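You operate a simulated robot arm through the tools that you are given. There is no shell and no other tool. Be economical: measure what you need, move in short steps, check, and stop when the job is done.

You run a simulated robot arm. Do the job below in one go: nothing can be reset, and whatever is moved stays where it is left.

TASK
Move the baffle rod to the mark on its card and pin it there.
Fine: stop the soil belts first, lay the pin in the yellow tray meanwhile, start the belts again at the end.
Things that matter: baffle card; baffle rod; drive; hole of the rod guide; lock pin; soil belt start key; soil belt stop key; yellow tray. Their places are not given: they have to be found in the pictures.

It is judged by the outcome, as a careful person would: the job done as asked, and still so three seconds after it is handed in. It fails if anything else is knocked over, pushed out of place, dropped, spilled or broken.

THE ROBOT
A 7-joint arm with a two-finger parallel gripper, fixed in place. Base frame: the origin is at the foot of the arm, x ahead of it, y to its left, z up. Lengths are in mm, angles in rad, forces in N, time in s.
With the tool pointing down near the work surface it reaches from about 320 to 740 mm from the base axis. Its first joint turns from -2.007 to 2.007 rad. Payload 3.91 kg.
The TCP is the grasp point between the finger pads, 30 mm short of the fingertips. In the tool frame z runs along the fingers and y along their closing line. The gripper opens to 110 mm. The fingers are 20 mm wide and 10 mm thick; the gripper's body (48 by 112 mm) begins 55 mm behind the TCP.
Orientation is that of the tool frame in the base frame, as a unit quaternion [w, x, y, z]. With the fingers straight down and closing along the base's y, the tool's x points along the base's -x, its y along +y and its z along -z.

THE INTERFACE
- The arm moves only by the tool step_arm. Its argument "steps" is a list of rows, each a list of 7 numbers: the turn, a rotation vector about the tool's x, y, z in degrees, then the shift along the tool's x, y, z in mm, then the gripper command, from -1 (shut) to 1 (fully open), values between in proportion. In form: [[rx, ry, rz, tx, ty, tz, jaw], ...]. A call has 1 to 20 rows; each row shifts and turns the commanded pose from where the row before left it, along the tool's axes as they then stand. Each row takes 0.2 s and may step no farther than 50 mm and 0.15 rad from the row before; otherwise, or with a gripper value out of range, the whole call is refused. Where a pose cannot be reached the arm comes as near as it can. A force on the tool above 40 N (or 10 N above the force at the start of the call, whichever is more), or a blocked arm, ends the call early, and 0.2 s more pass. Each finger travels about 108 mm/s and halts on what it meets, pressing with about 24 N; the grip force reading is that of the motor and also rises with nothing between the fingers. The clock runs only during rows and for 0.2 s after the last one: add rows that do not move to give the fingers time. It gives the time, the measured TCP pose, the force on the tool (base axes), the opening and the grip force at its end, in the units of the frame above (readings bear some noise), with the torque about the TCP (base axes, N m) and any sound that the robot's microphone picked up, and new pictures: "show" is both (left out), scene, wrist or none.
- Cameras (640 x 400 px; columns grow to the right, rows downward): "scene" is fixed at [401.6, 651.8, 1717.6]; the picture's right is [-0.98, 0.21, 0.00], its down [0.09, 0.44, -0.89] and it looks along [-0.19, -0.87, -0.45] (base axes); focal length 323 px, centre (320, 200). "wrist" rides on the gripper at [72, 17, -103] in the tool frame; the picture's right is [-0.23, 0.97, 0.00], its down [-0.76, -0.18, -0.62] and it looks along [-0.61, -0.14, 0.78] (tool axes); focal length 222 px, centre (320, 200).
- raise_lower(by): slides the trunk up (or, below 0, down) by that many mm; the arm rides with it, the base frame stays. It gives what a move gives, with no picture.
- locate(camera, pixels): for up to 12 pixels [column, row] of the newest picture of that camera ("zoom" is the newest enlarged one), the place [x, y, z] in the base frame of the surface seen there, good to about 2 mm. It takes no simulated time.
- inspect(camera, box): a new picture of the part [left, top, right, bottom] of that camera's present view, enlarged. It takes no simulated time.
- sign_off(): hands the job in; it is judged then, once.

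Work in short steps. Measure before you move; look again where a grasp or a placing could have gone wrong, and mend it. You have 80 turns and 200 pictures in all, those below and enlarged ones among them. Open the gripper and draw the arm clear of the work before you hand the job in, unless the task says otherwise; then end with one line.

The tools are called after "Emit:" as a command line: name --pt "numbers of a row" for each row, then --argument value for the rest, lists and objects as JSON in quotes. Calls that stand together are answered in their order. step_arm: Moves the arm, as the interface text tells. Its arguments: {"type":"object","properties":{"steps":{"type":"array"},"show":{"type":"string","enum":["both","scene","wrist","none"]}},"required":["steps"]} The other tools are called the same way: raise_lower (by) slides the trunk up or down; locate (camera, pixels) gives the place of the surface under pixels of a picture; inspect (camera, box) takes an enlarged picture of a part of a camera's view; sign_off () hands the job in.

At the start:

```text
clock: 0.0
eef_pos: [120.8, -444.3, 1479.3]
ee_rot: [0.0, 0.0, 1.0, 0.0]
force: [0.2, 0.1, -0.9]
ft_torque: [-0.01, -0.01, 0.01]
width: 109.9
gripper_force: 0.0
trunk travel left (down, up): [-925.0, 65.0]
```

scene: 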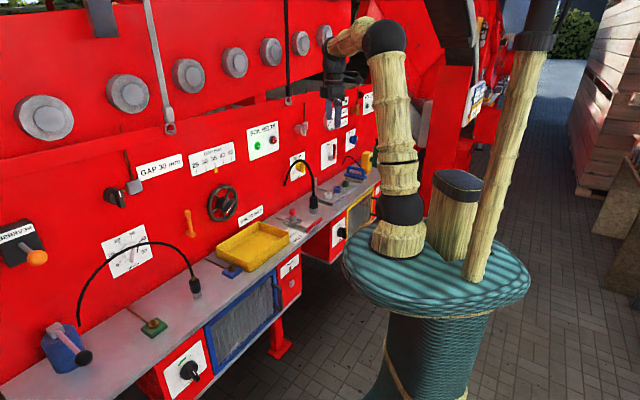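
wrist: 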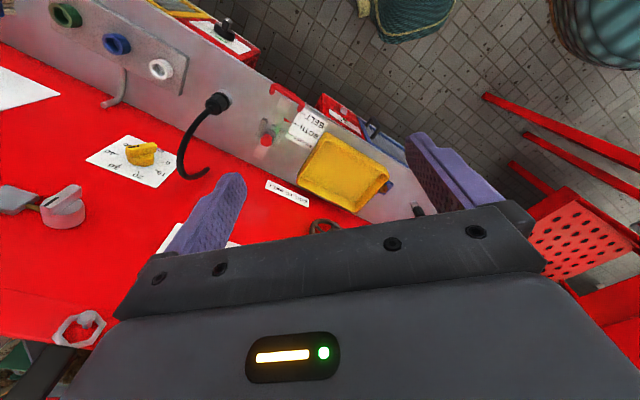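

The scene shows a long red machine with many controls. I enlarge several parts to read the labels.

Emit:
inspect --camera "scene" --box '[100, 120, 260, 220]'

Emit:
inspect --camera "scene" --box '[230, 90, 390, 190]'

Emit:
inspect --camera "scene" --box '[200, 160, 390, 280]'

Emit:
inspect --camera "scene" --box '[0, 200, 220, 340]'

```text
4.00 times, centred on (180, 170) of scene
```

zoom: 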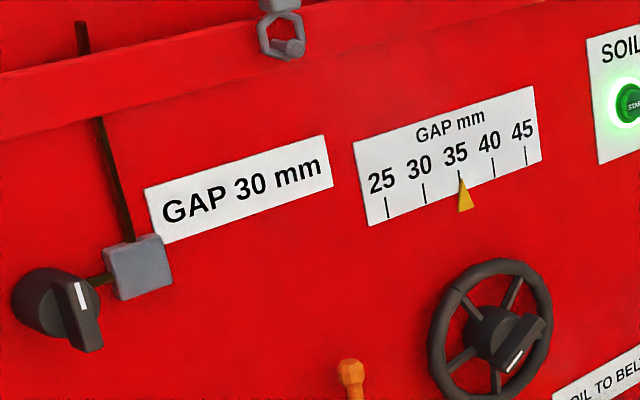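

```text
4.00 times, centred on (310, 140) of scene
```

zoom: 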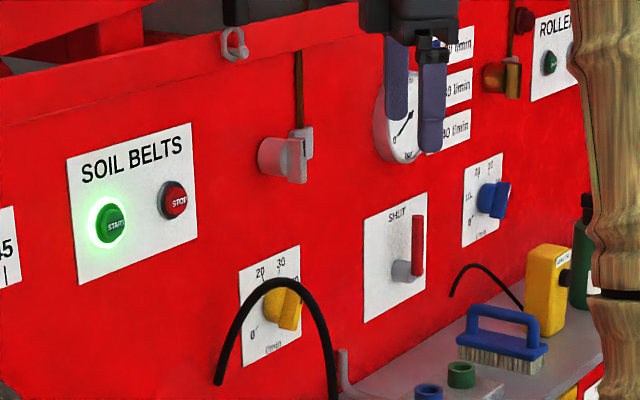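

```text
3.33 times, centred on (295, 220) of scene
```

zoom: 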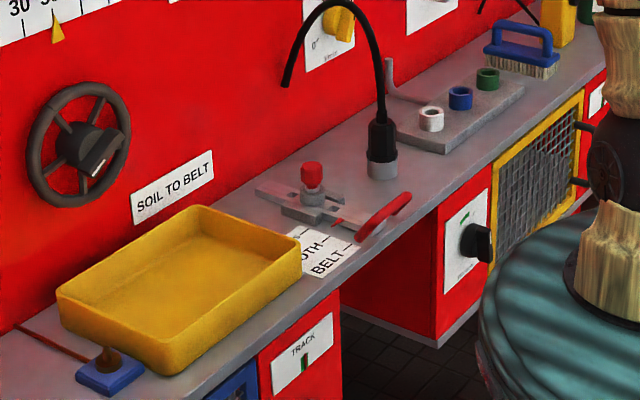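

```text
2.86 times, centred on (110, 270) of scene
```

zoom: 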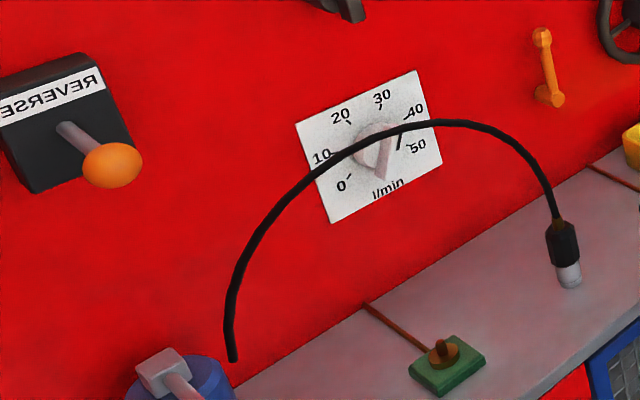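

The assembly at about (305,215) with the red-topped pin and card looks like the baffle rod. I enlarge it and take places.

Emit:
inspect --camera "scene" --box '[265, 195, 337, 240]'

Emit:
inspect --camera "wrist" --box '[240, 80, 400, 240]'

Emit:
locate --camera "scene" --pixels '[[257, 145], [273, 140], [250, 215], [294, 212], [316, 220], [293, 216], [295, 236], [250, 240], [314, 207], [249, 256], [220, 272], [290, 250]]'

```text
8.89 times, centred on (301, 218) of scene
```

zoom: 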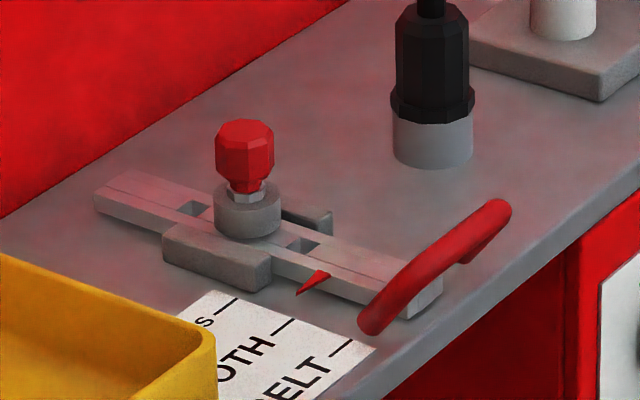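

```text
2.50 times, centred on (320, 160) of wrist
```

zoom: 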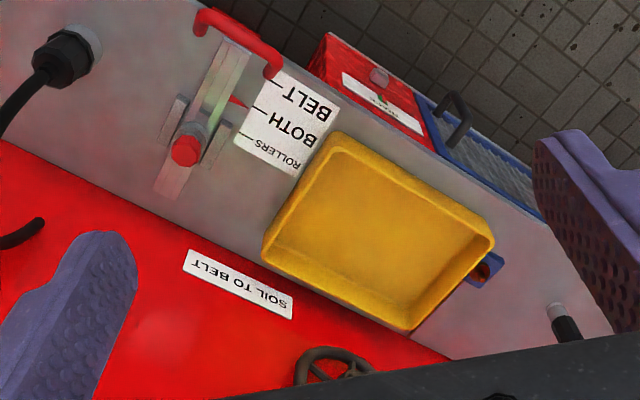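

```text
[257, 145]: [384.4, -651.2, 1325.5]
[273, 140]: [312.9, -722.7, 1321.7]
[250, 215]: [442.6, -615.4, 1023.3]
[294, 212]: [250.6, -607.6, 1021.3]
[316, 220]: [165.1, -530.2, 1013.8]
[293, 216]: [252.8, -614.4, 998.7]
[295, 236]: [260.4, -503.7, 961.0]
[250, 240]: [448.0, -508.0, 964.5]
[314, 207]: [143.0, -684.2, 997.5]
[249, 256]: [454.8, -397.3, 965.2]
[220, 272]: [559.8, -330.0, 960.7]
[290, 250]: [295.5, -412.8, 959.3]
```

The pointer stands at BOTH and the wall label says SOIL TO BELT, so the target is the BELT mark. I measure the parts in enlarged views.

Emit:
inspect --camera "scene" --box '[265, 195, 337, 240]'

Emit:
locate --camera "zoom" --pixels '[[244, 135], [245, 195], [245, 215], [110, 205], [425, 300], [192, 208], [302, 246], [325, 272], [365, 325], [500, 205], [205, 265], [340, 260]]'

Emit:
locate --camera "wrist" --pixels '[[287, 147], [297, 107], [300, 120], [306, 107], [306, 102], [301, 113], [313, 123], [302, 85], [330, 155], [380, 190], [300, 194], [230, 140]]'

Emit:
inspect --camera "scene" --box '[242, 115, 290, 145]'

Emit:
locate --camera "zoom" --pixels '[[190, 410], [215, 390], [380, 310], [410, 295], [60, 200], [450, 120], [90, 390], [500, 280]]'

```text
8.89 times, centred on (301, 218) of scene
```

zoom: 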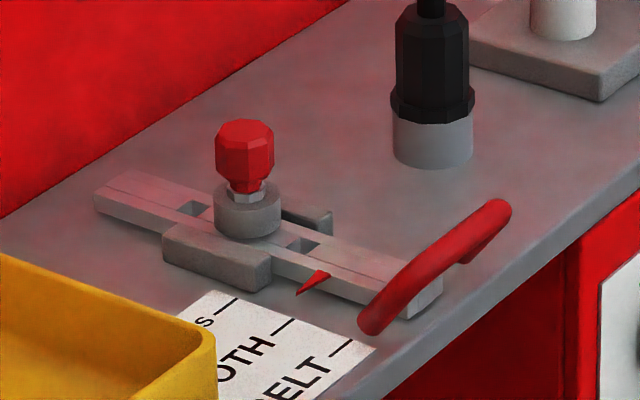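

```text
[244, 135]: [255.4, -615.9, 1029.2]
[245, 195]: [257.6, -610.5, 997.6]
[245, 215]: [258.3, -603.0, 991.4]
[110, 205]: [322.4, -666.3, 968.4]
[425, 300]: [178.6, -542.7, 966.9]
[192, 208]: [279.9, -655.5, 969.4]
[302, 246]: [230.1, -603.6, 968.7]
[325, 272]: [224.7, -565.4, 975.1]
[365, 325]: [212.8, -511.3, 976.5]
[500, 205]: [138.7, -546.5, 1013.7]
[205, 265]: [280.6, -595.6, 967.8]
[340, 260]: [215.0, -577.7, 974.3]
```

```text
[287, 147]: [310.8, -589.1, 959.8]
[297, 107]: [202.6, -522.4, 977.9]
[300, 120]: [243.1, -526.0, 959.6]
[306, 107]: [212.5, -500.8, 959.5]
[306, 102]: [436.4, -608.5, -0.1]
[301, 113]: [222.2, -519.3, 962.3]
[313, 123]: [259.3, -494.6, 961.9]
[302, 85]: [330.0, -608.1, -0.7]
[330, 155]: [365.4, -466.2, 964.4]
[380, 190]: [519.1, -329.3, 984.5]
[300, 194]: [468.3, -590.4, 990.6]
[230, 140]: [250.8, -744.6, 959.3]
```

```text
13.33 times, centred on (266, 130) of scene
```

zoom: 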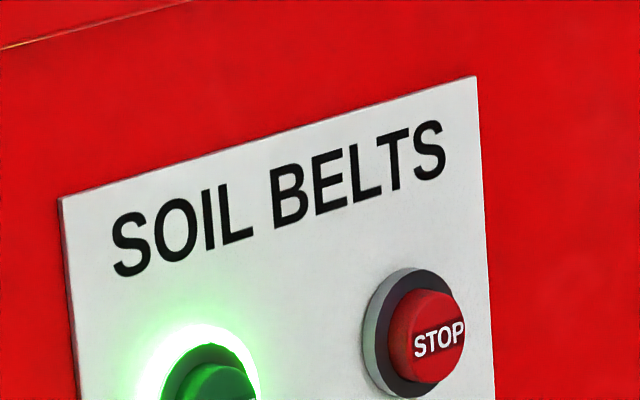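

```text
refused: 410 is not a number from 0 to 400
```

I need the wall direction and the key faces, so I re-enlarge the SOIL BELTS panel fully.

Emit:
inspect --camera "scene" --box '[242, 118, 290, 166]'

Emit:
locate --camera "scene" --pixels '[[257.5, 146], [274, 140.5], [250, 130], [276, 123], [253, 158], [278, 150], [235, 150], [285, 130]]'

Emit:
locate --camera "zoom" --pixels '[[210, 370], [225, 385], [430, 285], [430, 310], [350, 200], [100, 250], [450, 150], [380, 310], [400, 320], [170, 380]]'

```text
8.33 times, centred on (266, 142) of scene
```

zoom: 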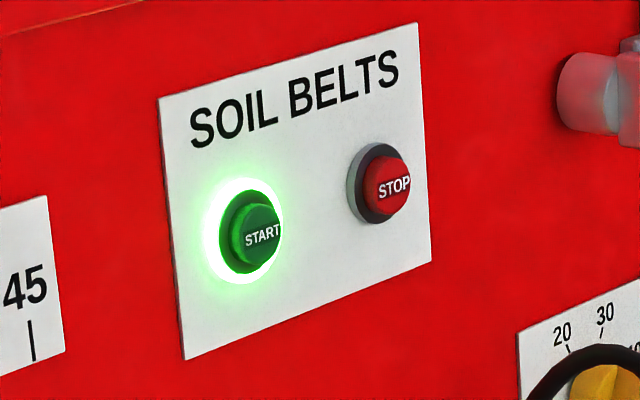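

```text
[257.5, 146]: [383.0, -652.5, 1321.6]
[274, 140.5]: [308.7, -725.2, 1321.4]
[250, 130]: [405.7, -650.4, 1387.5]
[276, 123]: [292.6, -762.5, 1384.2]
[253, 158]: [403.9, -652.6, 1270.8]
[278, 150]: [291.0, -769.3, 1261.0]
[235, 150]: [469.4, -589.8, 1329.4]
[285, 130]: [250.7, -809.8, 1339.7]
```

```text
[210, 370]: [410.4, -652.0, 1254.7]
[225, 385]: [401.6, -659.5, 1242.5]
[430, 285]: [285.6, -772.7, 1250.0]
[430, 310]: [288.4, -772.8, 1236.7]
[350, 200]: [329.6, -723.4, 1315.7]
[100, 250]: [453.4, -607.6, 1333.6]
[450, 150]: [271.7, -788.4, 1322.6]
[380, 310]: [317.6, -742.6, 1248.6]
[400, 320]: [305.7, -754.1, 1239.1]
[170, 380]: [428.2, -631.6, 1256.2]
```

The wall is at 45°: outward normal n=(-.707,.707), with the key faces at n≈-731 and z≈1322. STOP is at (309,-725) and START at (383,-652). I turn the tool towards the wall with the jaws shut, TCP held in place.

Emit:
step_arm --pt "0 0 7.5 0 0 0 -1" --pt "0 0 7.5 0 0 0 -1" --pt "0 0 7.5 0 0 0 -1" --pt "0 0 7.5 0 0 0 -1" --pt "0 0 7.5 0 0 0 -1" --pt "0 0 7.5 0 0 0 -1" --pt "0 -7.5 0 0 0 0 -1" --pt "0 -7.5 0 0 0 0 -1" --pt "0 -7.5 0 0 0 0 -1" --pt "0 -7.5 0 0 0 0 -1" --pt "0 -7.5 0 0 0 0 -1" --pt "0 -7.5 0 0 0 0 -1"

Emit:
locate --camera "scene" --pixels '[[400, 245], [385, 35], [400, 205], [357, 35]]'

```text
clock: 2.6
eef_pos: [118.0, -444.7, 1478.7]
ee_rot: [0.355, 0.353, 0.853, -0.147]
force: [0.0, -0.2, 0.3]
ft_torque: [0.01, 0.02, -0.02]
width: 0.2
gripper_force: 24.0
trunk travel left (down, up): [-925.0, 65.0]
```

scene: 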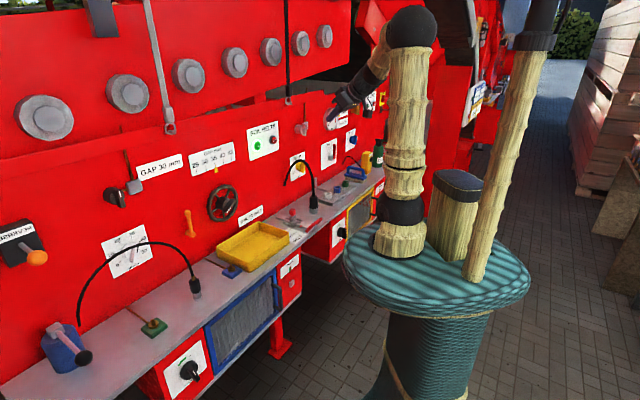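
wrist: 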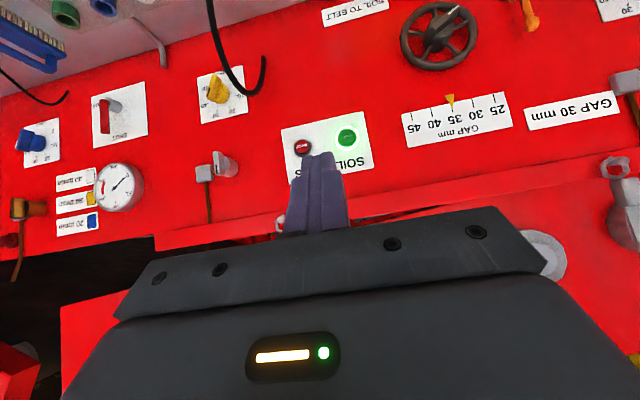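

```text
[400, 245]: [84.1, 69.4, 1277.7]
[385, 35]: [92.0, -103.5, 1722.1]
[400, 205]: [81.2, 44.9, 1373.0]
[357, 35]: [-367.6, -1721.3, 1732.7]
```

The tool is halfway there. I finish the pitch and move in front of STOP, stopping with the tips about 40 mm short of it.

Emit:
step_arm --pt "0 -7.5 0 0 0 0 -1" --pt "0 -7.5 0 0 0 0 -1" --pt "0 -7.5 0 0 0 0 -1" --pt "0 -7.5 0 0 0 0 -1" --pt "0 -7.5 0 0 0 0 -1" --pt "0 -7.5 0 0 0 0 -1" --pt "0 0 0 30 -12 25 -1" --pt "0 0 0 30 -12 25 -1" --pt "0 0 0 30 -12 25 -1" --pt "0 0 0 30 -12 25 -1" --pt "0 0 0 30 -12 25 -1" --pt "0 0 0 7 -3.5 40 -1" --pt "0 0 0 0 0 40 -1" --pt "0 0 0 0 0 30 -1" --pt "0 0 0 0 0 0 -1"

```text
clock: 5.8
eef_pos: [239.9, -653.4, 1321.8]
ee_rot: [0.654, 0.27, 0.653, -0.27]
force: [-0.9, 0.1, 0.3]
ft_torque: [-0.05, -0.01, 0.01]
width: 0.1
gripper_force: 24.5
trunk travel left (down, up): [-925.0, 65.0]
```

scene: 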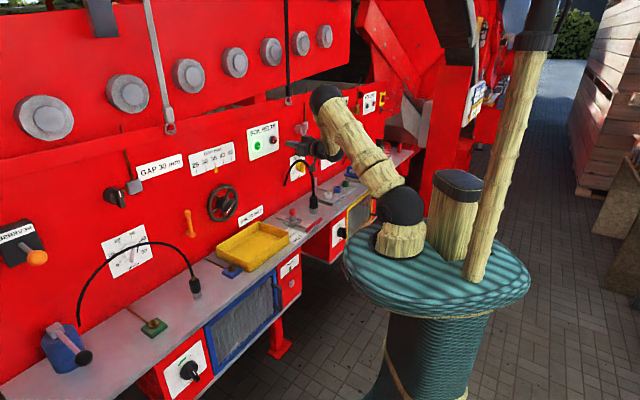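
wrist: 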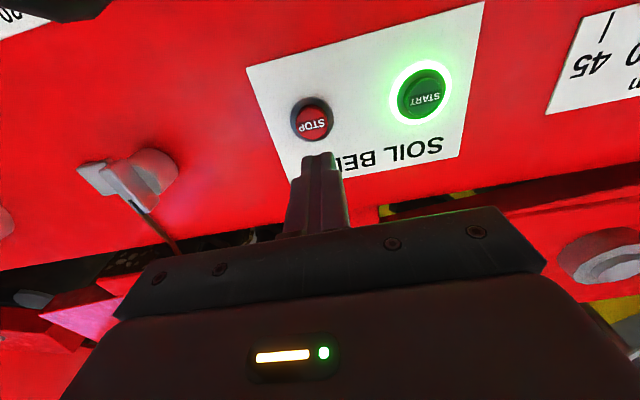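

Tips are about 70 mm from the panel. I measure the keys precisely with the wrist camera.

Emit:
locate --camera "wrist" --pixels '[[312, 124], [312, 120], [303, 113], [423, 98], [425, 92], [415, 105], [350, 90], [318, 158]]'

Emit:
inspect --camera "wrist" --box '[260, 60, 460, 185]'

```text
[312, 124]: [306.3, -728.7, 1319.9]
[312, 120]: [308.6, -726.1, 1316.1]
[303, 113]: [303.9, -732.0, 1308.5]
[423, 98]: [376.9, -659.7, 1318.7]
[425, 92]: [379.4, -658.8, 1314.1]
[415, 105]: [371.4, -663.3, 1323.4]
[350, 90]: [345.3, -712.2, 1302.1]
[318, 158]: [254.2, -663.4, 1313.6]
```

```text
3.20 times, centred on (360, 122) of wrist
```

zoom: 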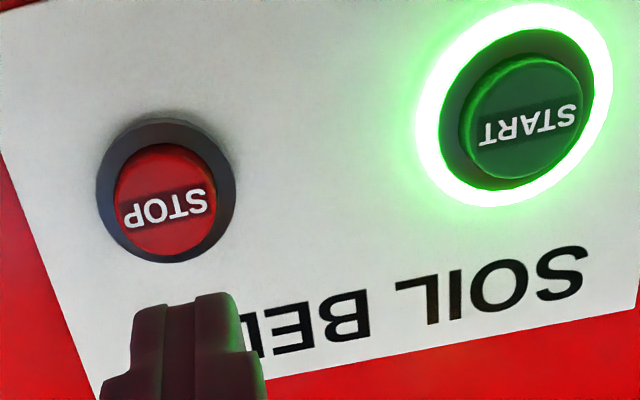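

STOP centre is near (306.5,-728.5,1320), so I shift 5 mm sideways, advance 64 mm and then press in small steps.

Emit:
step_arm --pt "0 0 0 1 -5 20 -1" --pt "0 0 0 0 0 20 -1" --pt "0 0 0 0 0 20 -1" --pt "0 0 0 0 0 6 -1" --pt "0 0 0 0 0 3 -1" --pt "0 0 0 0 0 2 -1" --pt "0 0 0 0 0 2 -1" --show "wrist"

```text
clock: 7.4
eef_pos: [288.9, -709.7, 1321.0]
ee_rot: [0.653, 0.27, 0.653, -0.271]
force: [-1.5, 3.2, 0.2]
ft_torque: [-0.01, 0.02, 0.02]
width: 0.0
gripper_force: 23.4
trunk travel left (down, up): [-925.0, 65.0]
heard: click
```

wrist: 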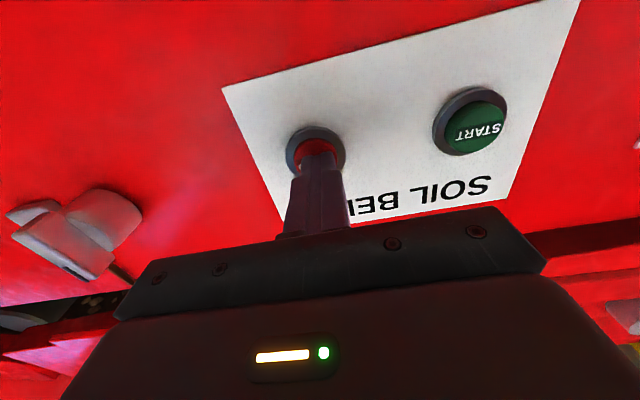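

The click was heard and the green glow is off, so the belts are stopped. I back off 260 mm and check the gooseneck near the pin.

Emit:
step_arm --pt "0 0 0 0 0 -20 -1" --pt "0 0 0 0 0 -40 -1" --pt "0 0 0 0 0 -45 -1" --pt "0 0 0 0 0 -45 -1" --pt "0 0 0 0 0 -45 -1" --pt "0 0 0 0 0 -45 -1" --pt "0 7.5 0 0 0 0 -1" --pt "0 7.5 0 0 0 0 -1" --pt "0 7.5 0 0 0 0 -1" --pt "0 7.5 0 0 0 0 -1" --pt "0 7.5 0 0 0 0 -1" --pt "0 7.5 0 0 0 0 -1" --pt "0 7.5 0 0 0 0 -1" --pt "0 7.5 0 0 0 0 -1" --pt "0 7.5 0 0 0 0 -1" --pt "0 7.5 0 0 0 0 0" --pt "0 7.5 0 0 0 0 0" --pt "0 7.5 0 0 0 0 0"

Emit:
inspect --camera "scene" --box '[250, 150, 340, 240]'

```text
clock: 11.2
eef_pos: [119.6, -540.4, 1321.5]
ee_rot: [-0.002, 0.384, 0.924, 0.001]
force: [1.7, 0.3, -0.4]
ft_torque: [-0.01, 0.02, 0.0]
width: 55.0
gripper_force: 0.2
trunk travel left (down, up): [-925.0, 65.0]
```

scene: 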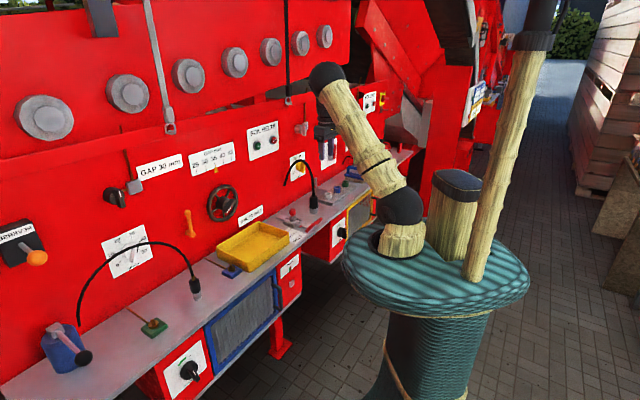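
wrist: 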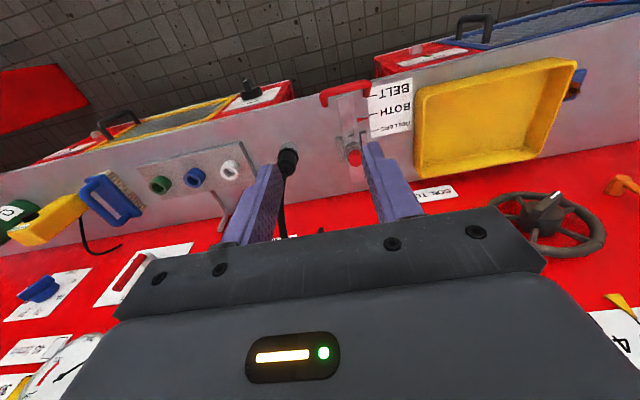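

```text
4.44 times, centred on (295, 195) of scene
```

zoom: 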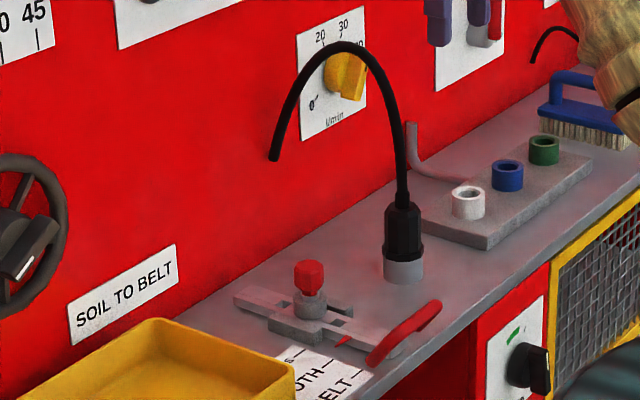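

Tool is straight down. I locate the gooseneck points and get a better look at the assembly.

Emit:
locate --camera "zoom" --pixels '[[274, 158], [280, 130], [302, 70], [345, 46], [385, 85], [403, 180], [404, 225], [404, 275], [308, 265], [312, 295], [310, 312], [440, 302]]'

Emit:
inspect --camera "wrist" --box '[300, 70, 430, 190]'

```text
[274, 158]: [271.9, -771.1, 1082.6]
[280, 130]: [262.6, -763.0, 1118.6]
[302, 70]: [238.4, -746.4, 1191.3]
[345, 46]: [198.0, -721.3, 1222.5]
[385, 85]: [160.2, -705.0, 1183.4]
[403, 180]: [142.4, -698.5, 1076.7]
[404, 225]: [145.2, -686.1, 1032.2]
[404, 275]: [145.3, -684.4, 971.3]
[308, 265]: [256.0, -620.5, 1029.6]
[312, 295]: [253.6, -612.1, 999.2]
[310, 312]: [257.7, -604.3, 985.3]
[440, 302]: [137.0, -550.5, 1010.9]
```

```text
3.33 times, centred on (365, 130) of wrist
```

zoom: 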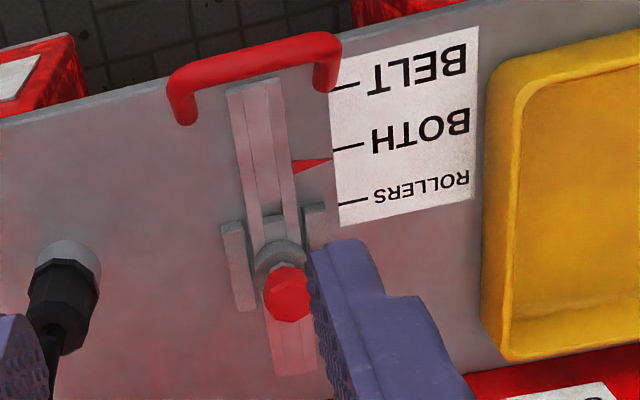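

I locate the knob, guide, marks, handle and tray from the wrist view.

Emit:
locate --camera "zoom" --pixels '[[288, 290], [268, 290], [305, 285], [280, 250], [235, 265], [315, 225], [325, 162], [340, 150], [345, 88], [345, 203], [255, 60], [295, 370]]'

Emit:
locate --camera "wrist" --pixels '[[323, 98], [369, 85], [340, 92], [415, 120], [422, 168], [562, 64], [545, 140], [480, 115], [480, 130], [425, 90]]'

```text
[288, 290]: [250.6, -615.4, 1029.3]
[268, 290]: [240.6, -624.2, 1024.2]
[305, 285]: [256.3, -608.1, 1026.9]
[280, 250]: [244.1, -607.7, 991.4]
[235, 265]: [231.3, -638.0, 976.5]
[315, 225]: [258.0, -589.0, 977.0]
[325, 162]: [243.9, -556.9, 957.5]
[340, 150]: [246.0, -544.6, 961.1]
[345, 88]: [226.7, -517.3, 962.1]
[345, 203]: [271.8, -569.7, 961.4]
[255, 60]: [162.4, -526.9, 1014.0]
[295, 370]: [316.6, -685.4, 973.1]
```

```text
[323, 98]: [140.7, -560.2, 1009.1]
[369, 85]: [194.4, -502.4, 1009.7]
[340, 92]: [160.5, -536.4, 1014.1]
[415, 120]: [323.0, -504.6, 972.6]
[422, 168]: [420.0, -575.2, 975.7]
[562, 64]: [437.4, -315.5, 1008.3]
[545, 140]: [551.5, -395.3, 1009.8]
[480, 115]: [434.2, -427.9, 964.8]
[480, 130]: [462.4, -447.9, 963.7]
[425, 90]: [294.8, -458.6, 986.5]
```

Knob centre is at about t=-258, n=-614 (x≈251.5, y≈-616.5), z 1000–1030. BOTH is at n=-559 and BELT at n=-526, so the rod must come out about 33 mm. I move above the knob.

Emit:
step_arm --pt "0 0 0 -29.6 8 0 0" --pt "0 0 0 -29.6 8 0 0" --pt "0 0 0 -29.6 8 30 0" --pt "0 0 0 -29.6 8 40 0" --pt "0 0 0 -29.6 7.5 40 0" --pt "0 0 0 0 0 40 0" --pt "0 0 0 0 0 40 0" --pt "0 0 0 0 0 40 0" --pt "0 0 0 0 0 0 0"

Emit:
inspect --camera "wrist" --box '[230, 60, 430, 230]'

```text
refused: row 4 steps farther than a row can; nothing moved
```

```text
2.35 times, centred on (330, 145) of wrist
```

zoom: 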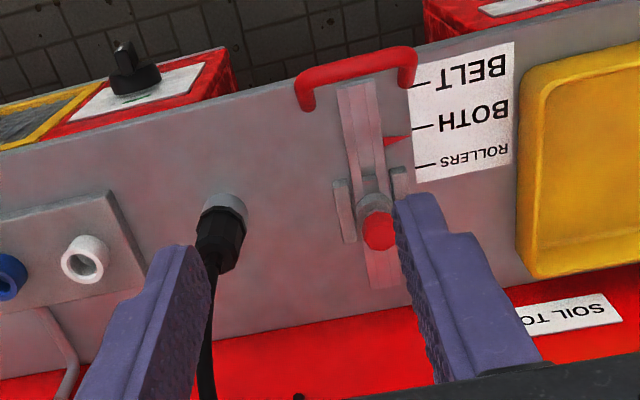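

A row was slightly too long; I resend with smaller rows.

Emit:
step_arm --pt "0 0 0 -29.6 8 0 0" --pt "0 0 0 -29.6 8 0 0" --pt "0 0 0 -29.6 8 30 0" --pt "0 0 0 -29.6 8 30 0" --pt "0 0 0 -29.6 7.5 30 0" --pt "0 0 0 0 0 45 0" --pt "0 0 0 0 0 45 0" --pt "0 0 0 0 0 40 0" --pt "0 0 0 0 0 0 0"

Emit:
inspect --camera "wrist" --box '[210, 50, 430, 230]'

```text
clock: 13.2
eef_pos: [253.0, -616.6, 1099.8]
ee_rot: [0.0, 0.383, 0.924, 0.0]
force: [-0.7, -0.2, -0.5]
ft_torque: [0.0, 0.0, -0.03]
width: 55.0
gripper_force: 0.0
trunk travel left (down, up): [-925.0, 65.0]
```

scene: 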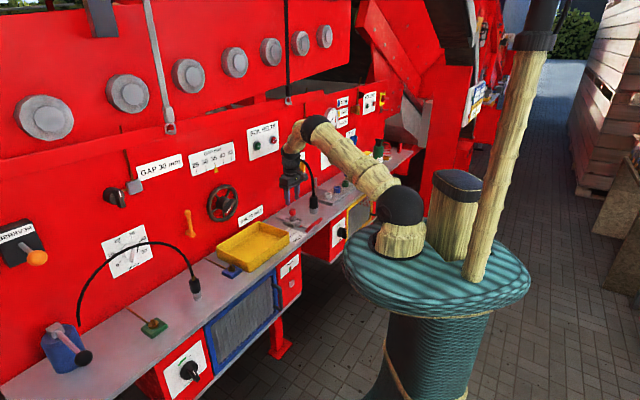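
wrist: 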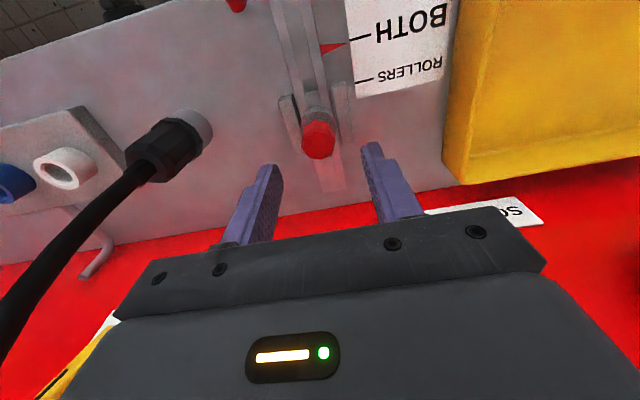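

```text
2.22 times, centred on (320, 140) of wrist
```

zoom: 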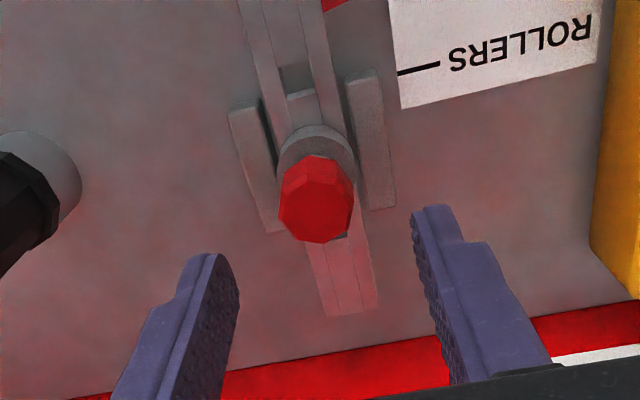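

I refine the knob, collar and rod-hole positions from this closer view.

Emit:
locate --camera "zoom" --pixels '[[318, 185], [282, 205], [350, 205], [316, 235], [316, 140], [290, 145], [345, 150], [297, 80], [300, 95], [335, 280], [265, 170], [375, 150]]'

```text
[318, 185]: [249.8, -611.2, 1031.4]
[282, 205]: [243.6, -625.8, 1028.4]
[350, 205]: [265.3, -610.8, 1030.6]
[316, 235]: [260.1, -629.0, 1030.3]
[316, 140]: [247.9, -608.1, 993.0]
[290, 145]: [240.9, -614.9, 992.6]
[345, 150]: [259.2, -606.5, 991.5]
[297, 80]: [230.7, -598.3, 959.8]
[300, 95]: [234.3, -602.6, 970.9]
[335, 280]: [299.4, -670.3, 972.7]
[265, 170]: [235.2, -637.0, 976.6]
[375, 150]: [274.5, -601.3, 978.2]
```

Knob centre is t≈-257.3, n≈-616.5, within 2 mm of the TCP. I descend to z 1024 and close.

Emit:
step_arm --pt "0 0 0 -1.5 0 30 0" --pt "0 0 0 0 0 30 0" --pt "0 0 0 0 0 15.8 0" --pt "0 0 0 0 0 0 -0.3" --pt "0 0 0 0 0 0 -1" --pt "0 0 0 0 0 0 -1" --pt "0 0 0 0 0 0 -1"

```text
clock: 14.8
eef_pos: [252.9, -618.3, 1024.7]
ee_rot: [0.0, 0.382, 0.924, 0.0]
force: [-1.4, -1.6, -0.2]
ft_torque: [-0.07, 0.08, 0.03]
width: 28.8
gripper_force: 23.6
trunk travel left (down, up): [-925.0, 65.0]
```

scene: 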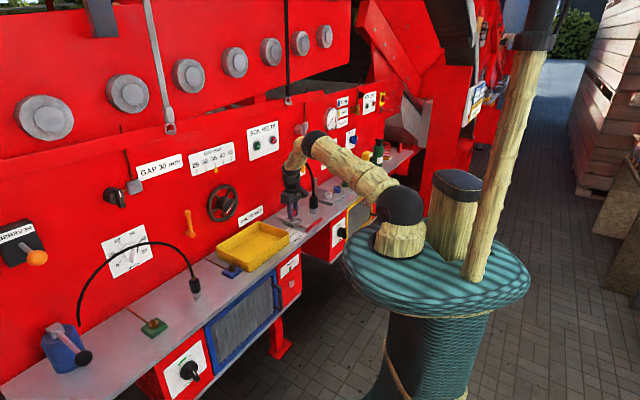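
wrist: 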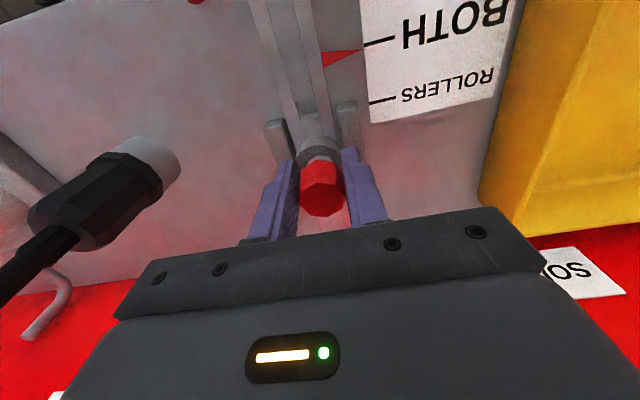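

Gripped at 28.8 mm. I lift straight up gently.

Emit:
step_arm --pt "0 0 0 0 0 -5 -1" --pt "0 0 0 0 0 -10 -1" --pt "0 0 0 0 0 -20 -1" --pt "0 0 0 0 0 -25 -1" --pt "0 0 0 0 0 -30 -1" --pt "0 0 0 0 0 0 -1"

Emit:
inspect --camera "wrist" --box '[230, 60, 430, 230]'

Emit:
inspect --camera "scene" --box '[265, 170, 337, 235]'

```text
clock: 16.2
eef_pos: [253.2, -618.8, 1115.6]
ee_rot: [0.0, 0.383, 0.924, 0.0]
force: [-0.4, -1.0, -0.8]
ft_torque: [-0.01, 0.0, -0.01]
width: 28.9
gripper_force: 23.7
trunk travel left (down, up): [-925.0, 65.0]
```

scene: 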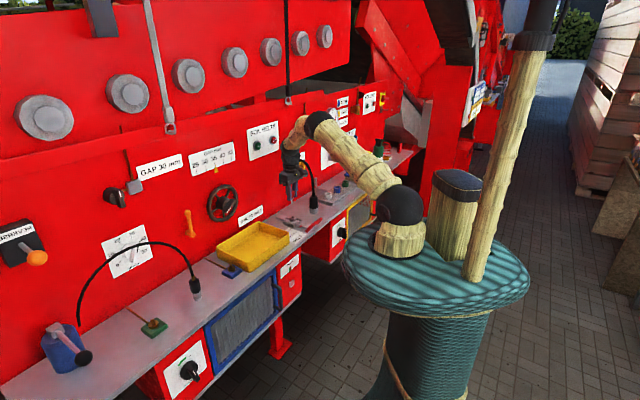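
wrist: 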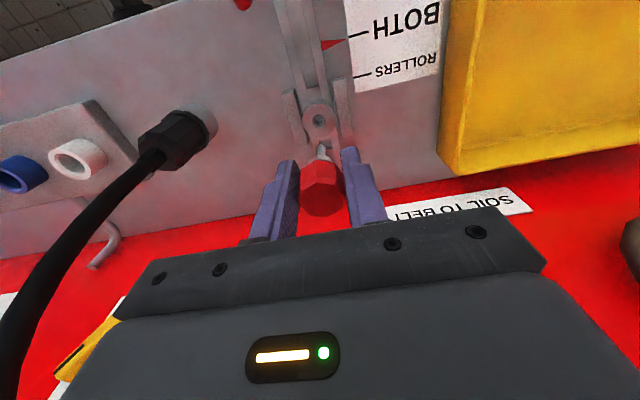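

```text
2.35 times, centred on (330, 145) of wrist
```

zoom: 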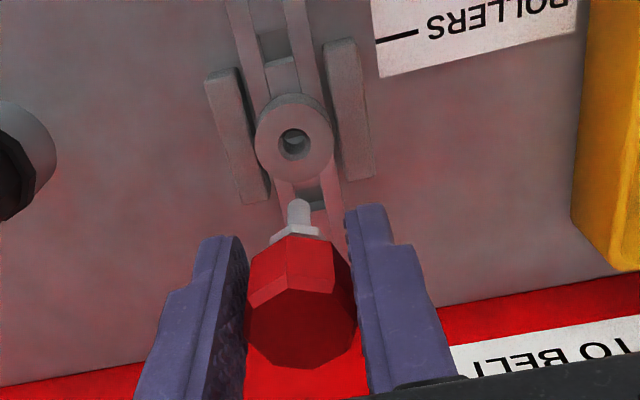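

```text
6.15 times, centred on (301, 202) of scene
```

zoom: 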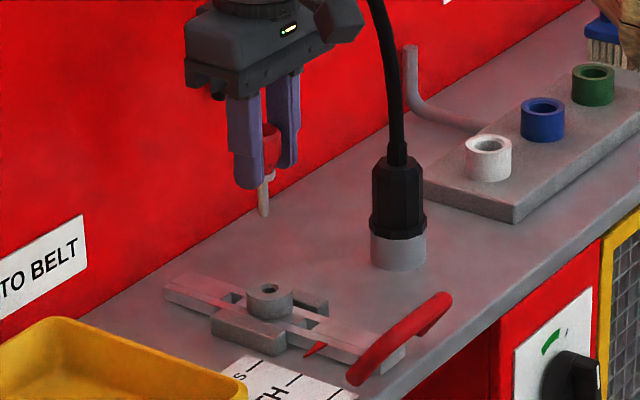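

The pin is out and the hole is visible at zoom (293,143). I measure the hole, pin tip and tray.

Emit:
locate --camera "zoom" --pixels '[[263, 212], [263, 190], [268, 130], [270, 286], [252, 290], [288, 290], [232, 298], [305, 322]]'

Emit:
locate --camera "wrist" --pixels '[[319, 121], [308, 121], [331, 121], [319, 110], [319, 131], [322, 147], [320, 188], [308, 86], [320, 142], [330, 44], [455, 148], [480, 60]]'

Emit:
locate --camera "scene" --pixels '[[217, 246], [258, 222], [290, 238], [249, 269], [240, 247], [255, 242], [265, 245], [250, 250], [270, 232], [232, 243]]'

```text
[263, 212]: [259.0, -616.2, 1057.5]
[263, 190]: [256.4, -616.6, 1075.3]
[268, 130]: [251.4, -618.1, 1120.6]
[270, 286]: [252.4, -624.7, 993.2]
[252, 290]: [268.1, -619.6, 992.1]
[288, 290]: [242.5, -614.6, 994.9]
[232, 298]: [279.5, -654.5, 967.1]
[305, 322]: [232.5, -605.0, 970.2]
```

```text
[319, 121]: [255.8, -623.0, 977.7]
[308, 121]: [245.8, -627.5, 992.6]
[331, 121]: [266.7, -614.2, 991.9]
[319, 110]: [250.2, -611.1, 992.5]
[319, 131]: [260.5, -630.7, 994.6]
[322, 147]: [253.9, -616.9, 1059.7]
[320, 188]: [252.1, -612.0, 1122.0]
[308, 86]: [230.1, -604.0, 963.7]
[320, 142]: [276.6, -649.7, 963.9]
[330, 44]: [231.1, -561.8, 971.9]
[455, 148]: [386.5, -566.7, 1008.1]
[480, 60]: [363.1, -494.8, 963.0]
```

```text
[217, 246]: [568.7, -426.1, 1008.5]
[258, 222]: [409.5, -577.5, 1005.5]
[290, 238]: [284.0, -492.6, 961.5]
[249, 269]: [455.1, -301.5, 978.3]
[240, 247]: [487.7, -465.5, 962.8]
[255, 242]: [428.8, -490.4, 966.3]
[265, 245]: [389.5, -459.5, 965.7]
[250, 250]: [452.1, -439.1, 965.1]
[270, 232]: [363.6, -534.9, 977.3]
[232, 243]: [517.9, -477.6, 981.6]
```

The pin is about 64 mm long. I'll lay it in the tray along the wall direction, tip towards +t, so I can regrasp it. First I check the wheel clearance while lifting and moving over the tray.

Emit:
step_arm --pt "0 0 0 0 0 -40 -1" --pt "0 0 0 2 0 -40 -1" --pt "0 0 0 5 40 0 -1" --pt "0 0 0 5 40 0 -1" --pt "0 0 0 5 40 0 -1" --pt "0 0 0 5 40 0 -1" --pt "0 0 0 0 40 0 -1" --pt "0 0 0 0 38 0 -1" --pt "0 0 -7.5 0 0 0 -1" --pt "0 0 -7.5 0 0 0 -1" --pt "0 0 -7.5 0 0 0 -1" --pt "0 0 -7.5 0 0 0 -1" --pt "0 0 -7.5 0 0 0 -1" --pt "0 0 -7.5 0 0 0 -1" --pt "0 0 0 0 0 0 -1"

Emit:
locate --camera "scene" --pixels '[[238, 203], [207, 205], [223, 218], [224, 187], [225, 203]]'

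```text
clock: 19.4
eef_pos: [405.9, -432.9, 1194.4]
ee_rot: [0.0, -0.001, 1.0, 0.001]
force: [0.1, 0.4, -0.9]
ft_torque: [0.0, 0.01, -0.02]
width: 28.9
gripper_force: 23.5
trunk travel left (down, up): [-925.0, 65.0]
```

scene: 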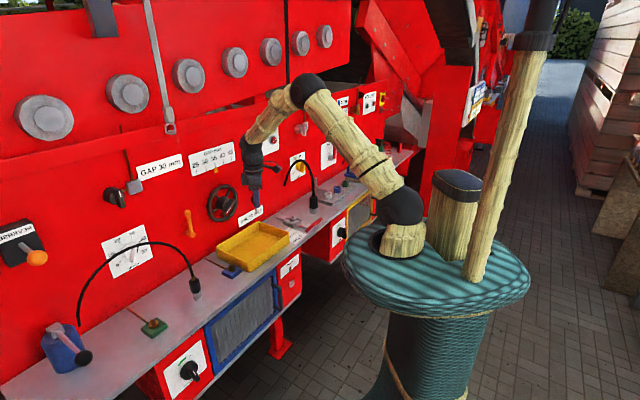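
wrist: 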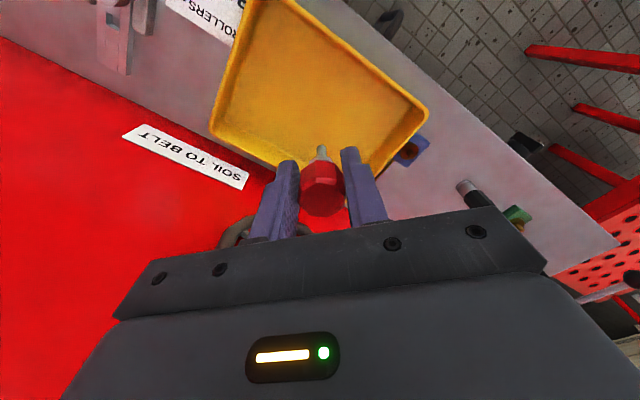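

```text
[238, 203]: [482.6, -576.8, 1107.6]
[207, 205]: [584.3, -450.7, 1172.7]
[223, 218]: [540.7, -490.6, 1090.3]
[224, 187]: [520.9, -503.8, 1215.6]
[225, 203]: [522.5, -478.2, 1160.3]
```

Wheel reaches only to n≈-700, so there is clearance. I finish the yaw so tool x=-t, then lean 37.5° towards +t while staying high.

Emit:
step_arm --pt "0 0 -7.5 0 0 0 -1" --pt "0 0 -7.5 0 0 0 -1" --pt "0 0 -7.5 0 0 0 -1" --pt "0 0 -7.5 0 0 0 -1" --pt "0 0 -7.5 0 0 0 -1" --pt "0 0 -7.5 0 0 0 -1" --pt "0 -7.5 0 0 0 0 -1" --pt "0 -7.5 0 0 0 0 -1" --pt "0 -7.5 0 0 0 0 -1" --pt "0 -7.5 0 0 0 0 -1" --pt "0 -7.5 0 0 0 0 -1" --pt "0 0 0 0 0 0 -1"

Emit:
inspect --camera "scene" --box '[200, 130, 320, 280]'

```text
clock: 22.0
eef_pos: [406.5, -433.0, 1194.4]
ee_rot: [0.298, -0.362, 0.874, 0.124]
force: [-0.2, 0.2, -0.2]
ft_torque: [0.04, -0.02, -0.03]
width: 28.8
gripper_force: 24.2
trunk travel left (down, up): [-925.0, 65.0]
```

scene: 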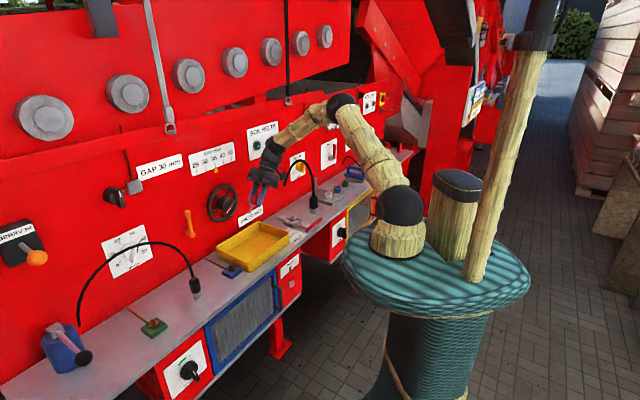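
wrist: 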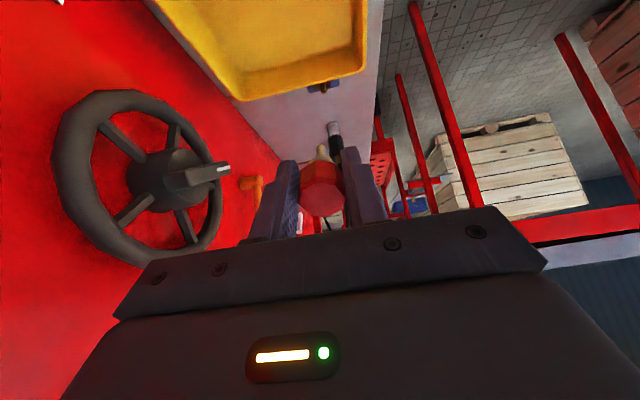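

```text
2.67 times, centred on (260, 205) of scene
```

zoom: 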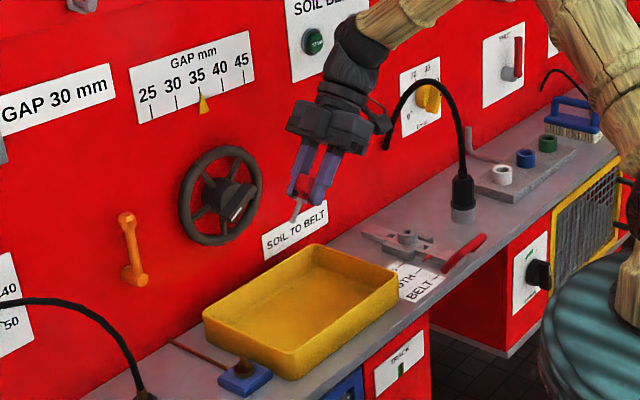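

Reachable, and the scene shows it clear. I lower until the pin tip is a few mm above the tray floor.

Emit:
step_arm --pt "0 0 0 17.6 0 30.8 -1" --pt "0 0 0 17.6 0 30.8 -1" --pt "0 0 0 17.6 0 30.8 -1" --pt "0 0 0 17.6 0 30.8 -1" --pt "0 0 0 17.6 0 30.8 -1" --pt "0 0 0 0 0 0 -1"

Emit:
inspect --camera "scene" --box '[200, 190, 300, 280]'

Emit:
inspect --camera "wrist" --box '[220, 60, 420, 240]'

```text
clock: 23.4
eef_pos: [421.4, -416.7, 1017.4]
ee_rot: [0.297, -0.363, 0.874, 0.124]
force: [-0.9, -0.2, -0.4]
ft_torque: [-0.01, 0.01, 0.0]
width: 28.8
gripper_force: 23.9
trunk travel left (down, up): [-925.0, 65.0]
```

scene: 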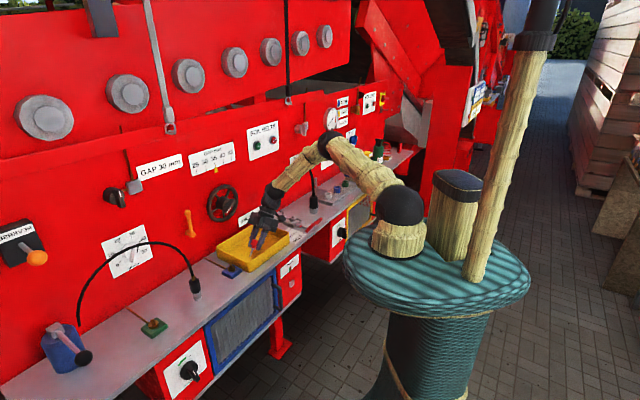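
wrist: 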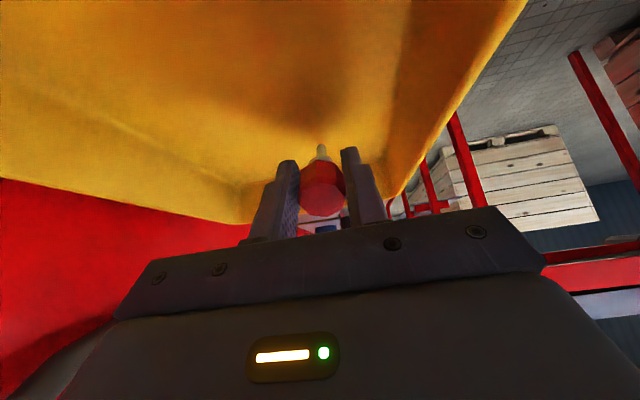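

```text
4.44 times, centred on (250, 235) of scene
```

zoom: 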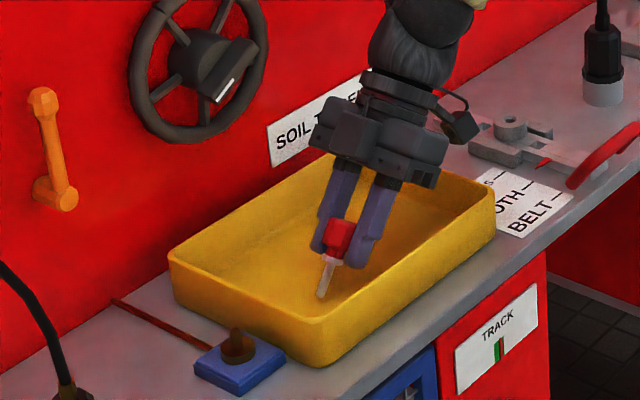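

```text
2.22 times, centred on (320, 150) of wrist
```

zoom: 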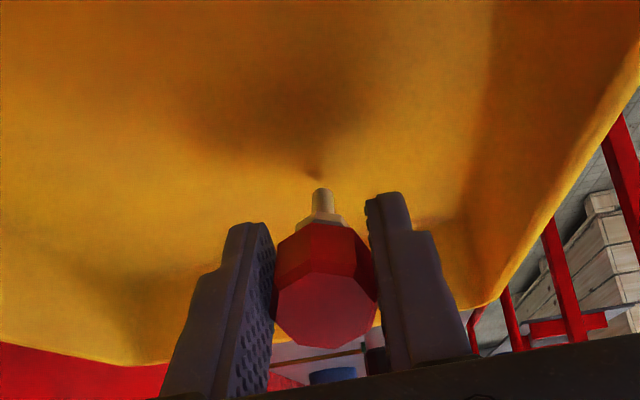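

The tip is just above the floor, with everything clear. I lower gently by about 5 mm until contact.

Emit:
step_arm --pt "0 0 0 0.61 0 0.79 -1" --pt "0 0 0 0.61 0 0.79 -1" --pt "0 0 0 0.61 0 0.79 -1" --pt "0 0 0 0.61 0 0.79 -1" --pt "0 0 0 0 0 0 -1" --show "none"

Emit:
inspect --camera "scene" --box '[235, 220, 295, 270]'

```text
clock: 24.6
eef_pos: [422.4, -417.2, 1014.4]
ee_rot: [0.297, -0.362, 0.875, 0.123]
force: [-0.2, 0.0, -1.0]
ft_torque: [-0.04, -0.01, 0.0]
width: 28.8
gripper_force: 24.2
trunk travel left (down, up): [-925.0, 65.0]
```

```text
8.00 times, centred on (265, 245) of scene
```

zoom: 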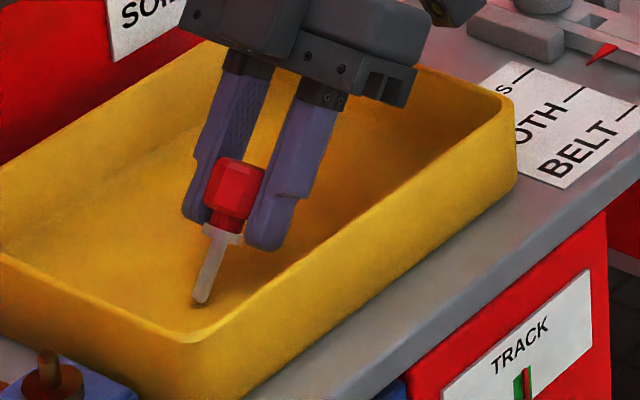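

No contact yet; I locate the tip and keep lowering.

Emit:
locate --camera "zoom" --pixels '[[200, 296], [185, 310], [215, 318], [240, 190], [222, 232]]'

Emit:
step_arm --pt "0 0 0 0.61 0 0.79 -1" --pt "0 0 0 0.61 0 0.79 -1" --pt "0 0 0 0.61 0 0.79 -1" --pt "0 0 0 0 0 0 -1" --show "none"

```text
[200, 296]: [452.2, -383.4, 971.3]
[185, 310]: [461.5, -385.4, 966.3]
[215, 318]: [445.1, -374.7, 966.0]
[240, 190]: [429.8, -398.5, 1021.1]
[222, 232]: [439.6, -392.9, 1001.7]
```

```text
clock: 25.6
eef_pos: [423.0, -417.6, 1013.5]
ee_rot: [0.298, -0.362, 0.875, 0.123]
force: [0.2, -0.7, 6.9]
ft_torque: [0.21, -0.18, -0.01]
width: 28.7
gripper_force: 24.2
trunk travel left (down, up): [-925.0, 65.0]
```

Contact felt (7 N). I relieve it 2 mm and open slightly so the pin lies down between the fingers.

Emit:
step_arm --pt "0 0 0 -1.22 0 -1.58 -1" --pt "0 0 0 0 0 0 -1" --pt "0 0 0 0 0 0 -0.4" --pt "0 0 0 0 0 0 -0.35" --pt "0 0 0 0 0 0 -0.35" --pt "0 0 0 0 0 0 -0.35" --show "wrist"

Emit:
inspect --camera "scene" --box '[235, 220, 295, 270]'

```text
clock: 27.0
eef_pos: [422.6, -416.9, 1015.1]
ee_rot: [0.296, -0.362, 0.875, 0.123]
force: [0.2, 0.0, 0.9]
ft_torque: [0.01, -0.03, 0.0]
width: 35.8
gripper_force: 0.1
trunk travel left (down, up): [-925.0, 65.0]
```

wrist: 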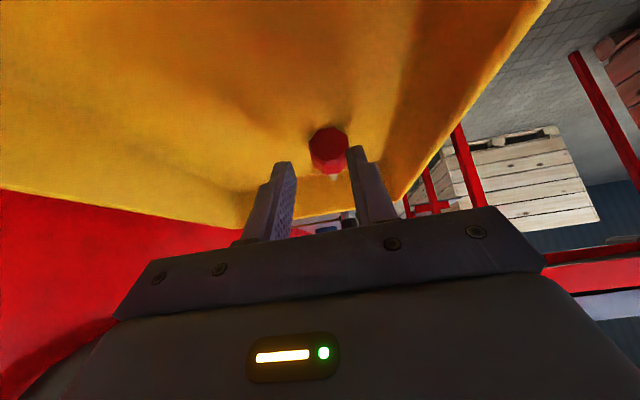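

```text
8.00 times, centred on (265, 245) of scene
```

zoom: 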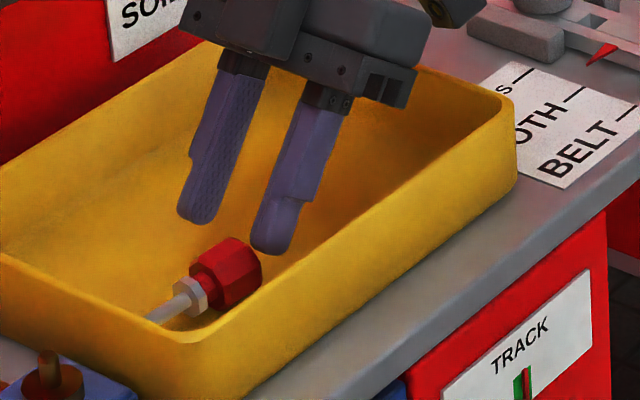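

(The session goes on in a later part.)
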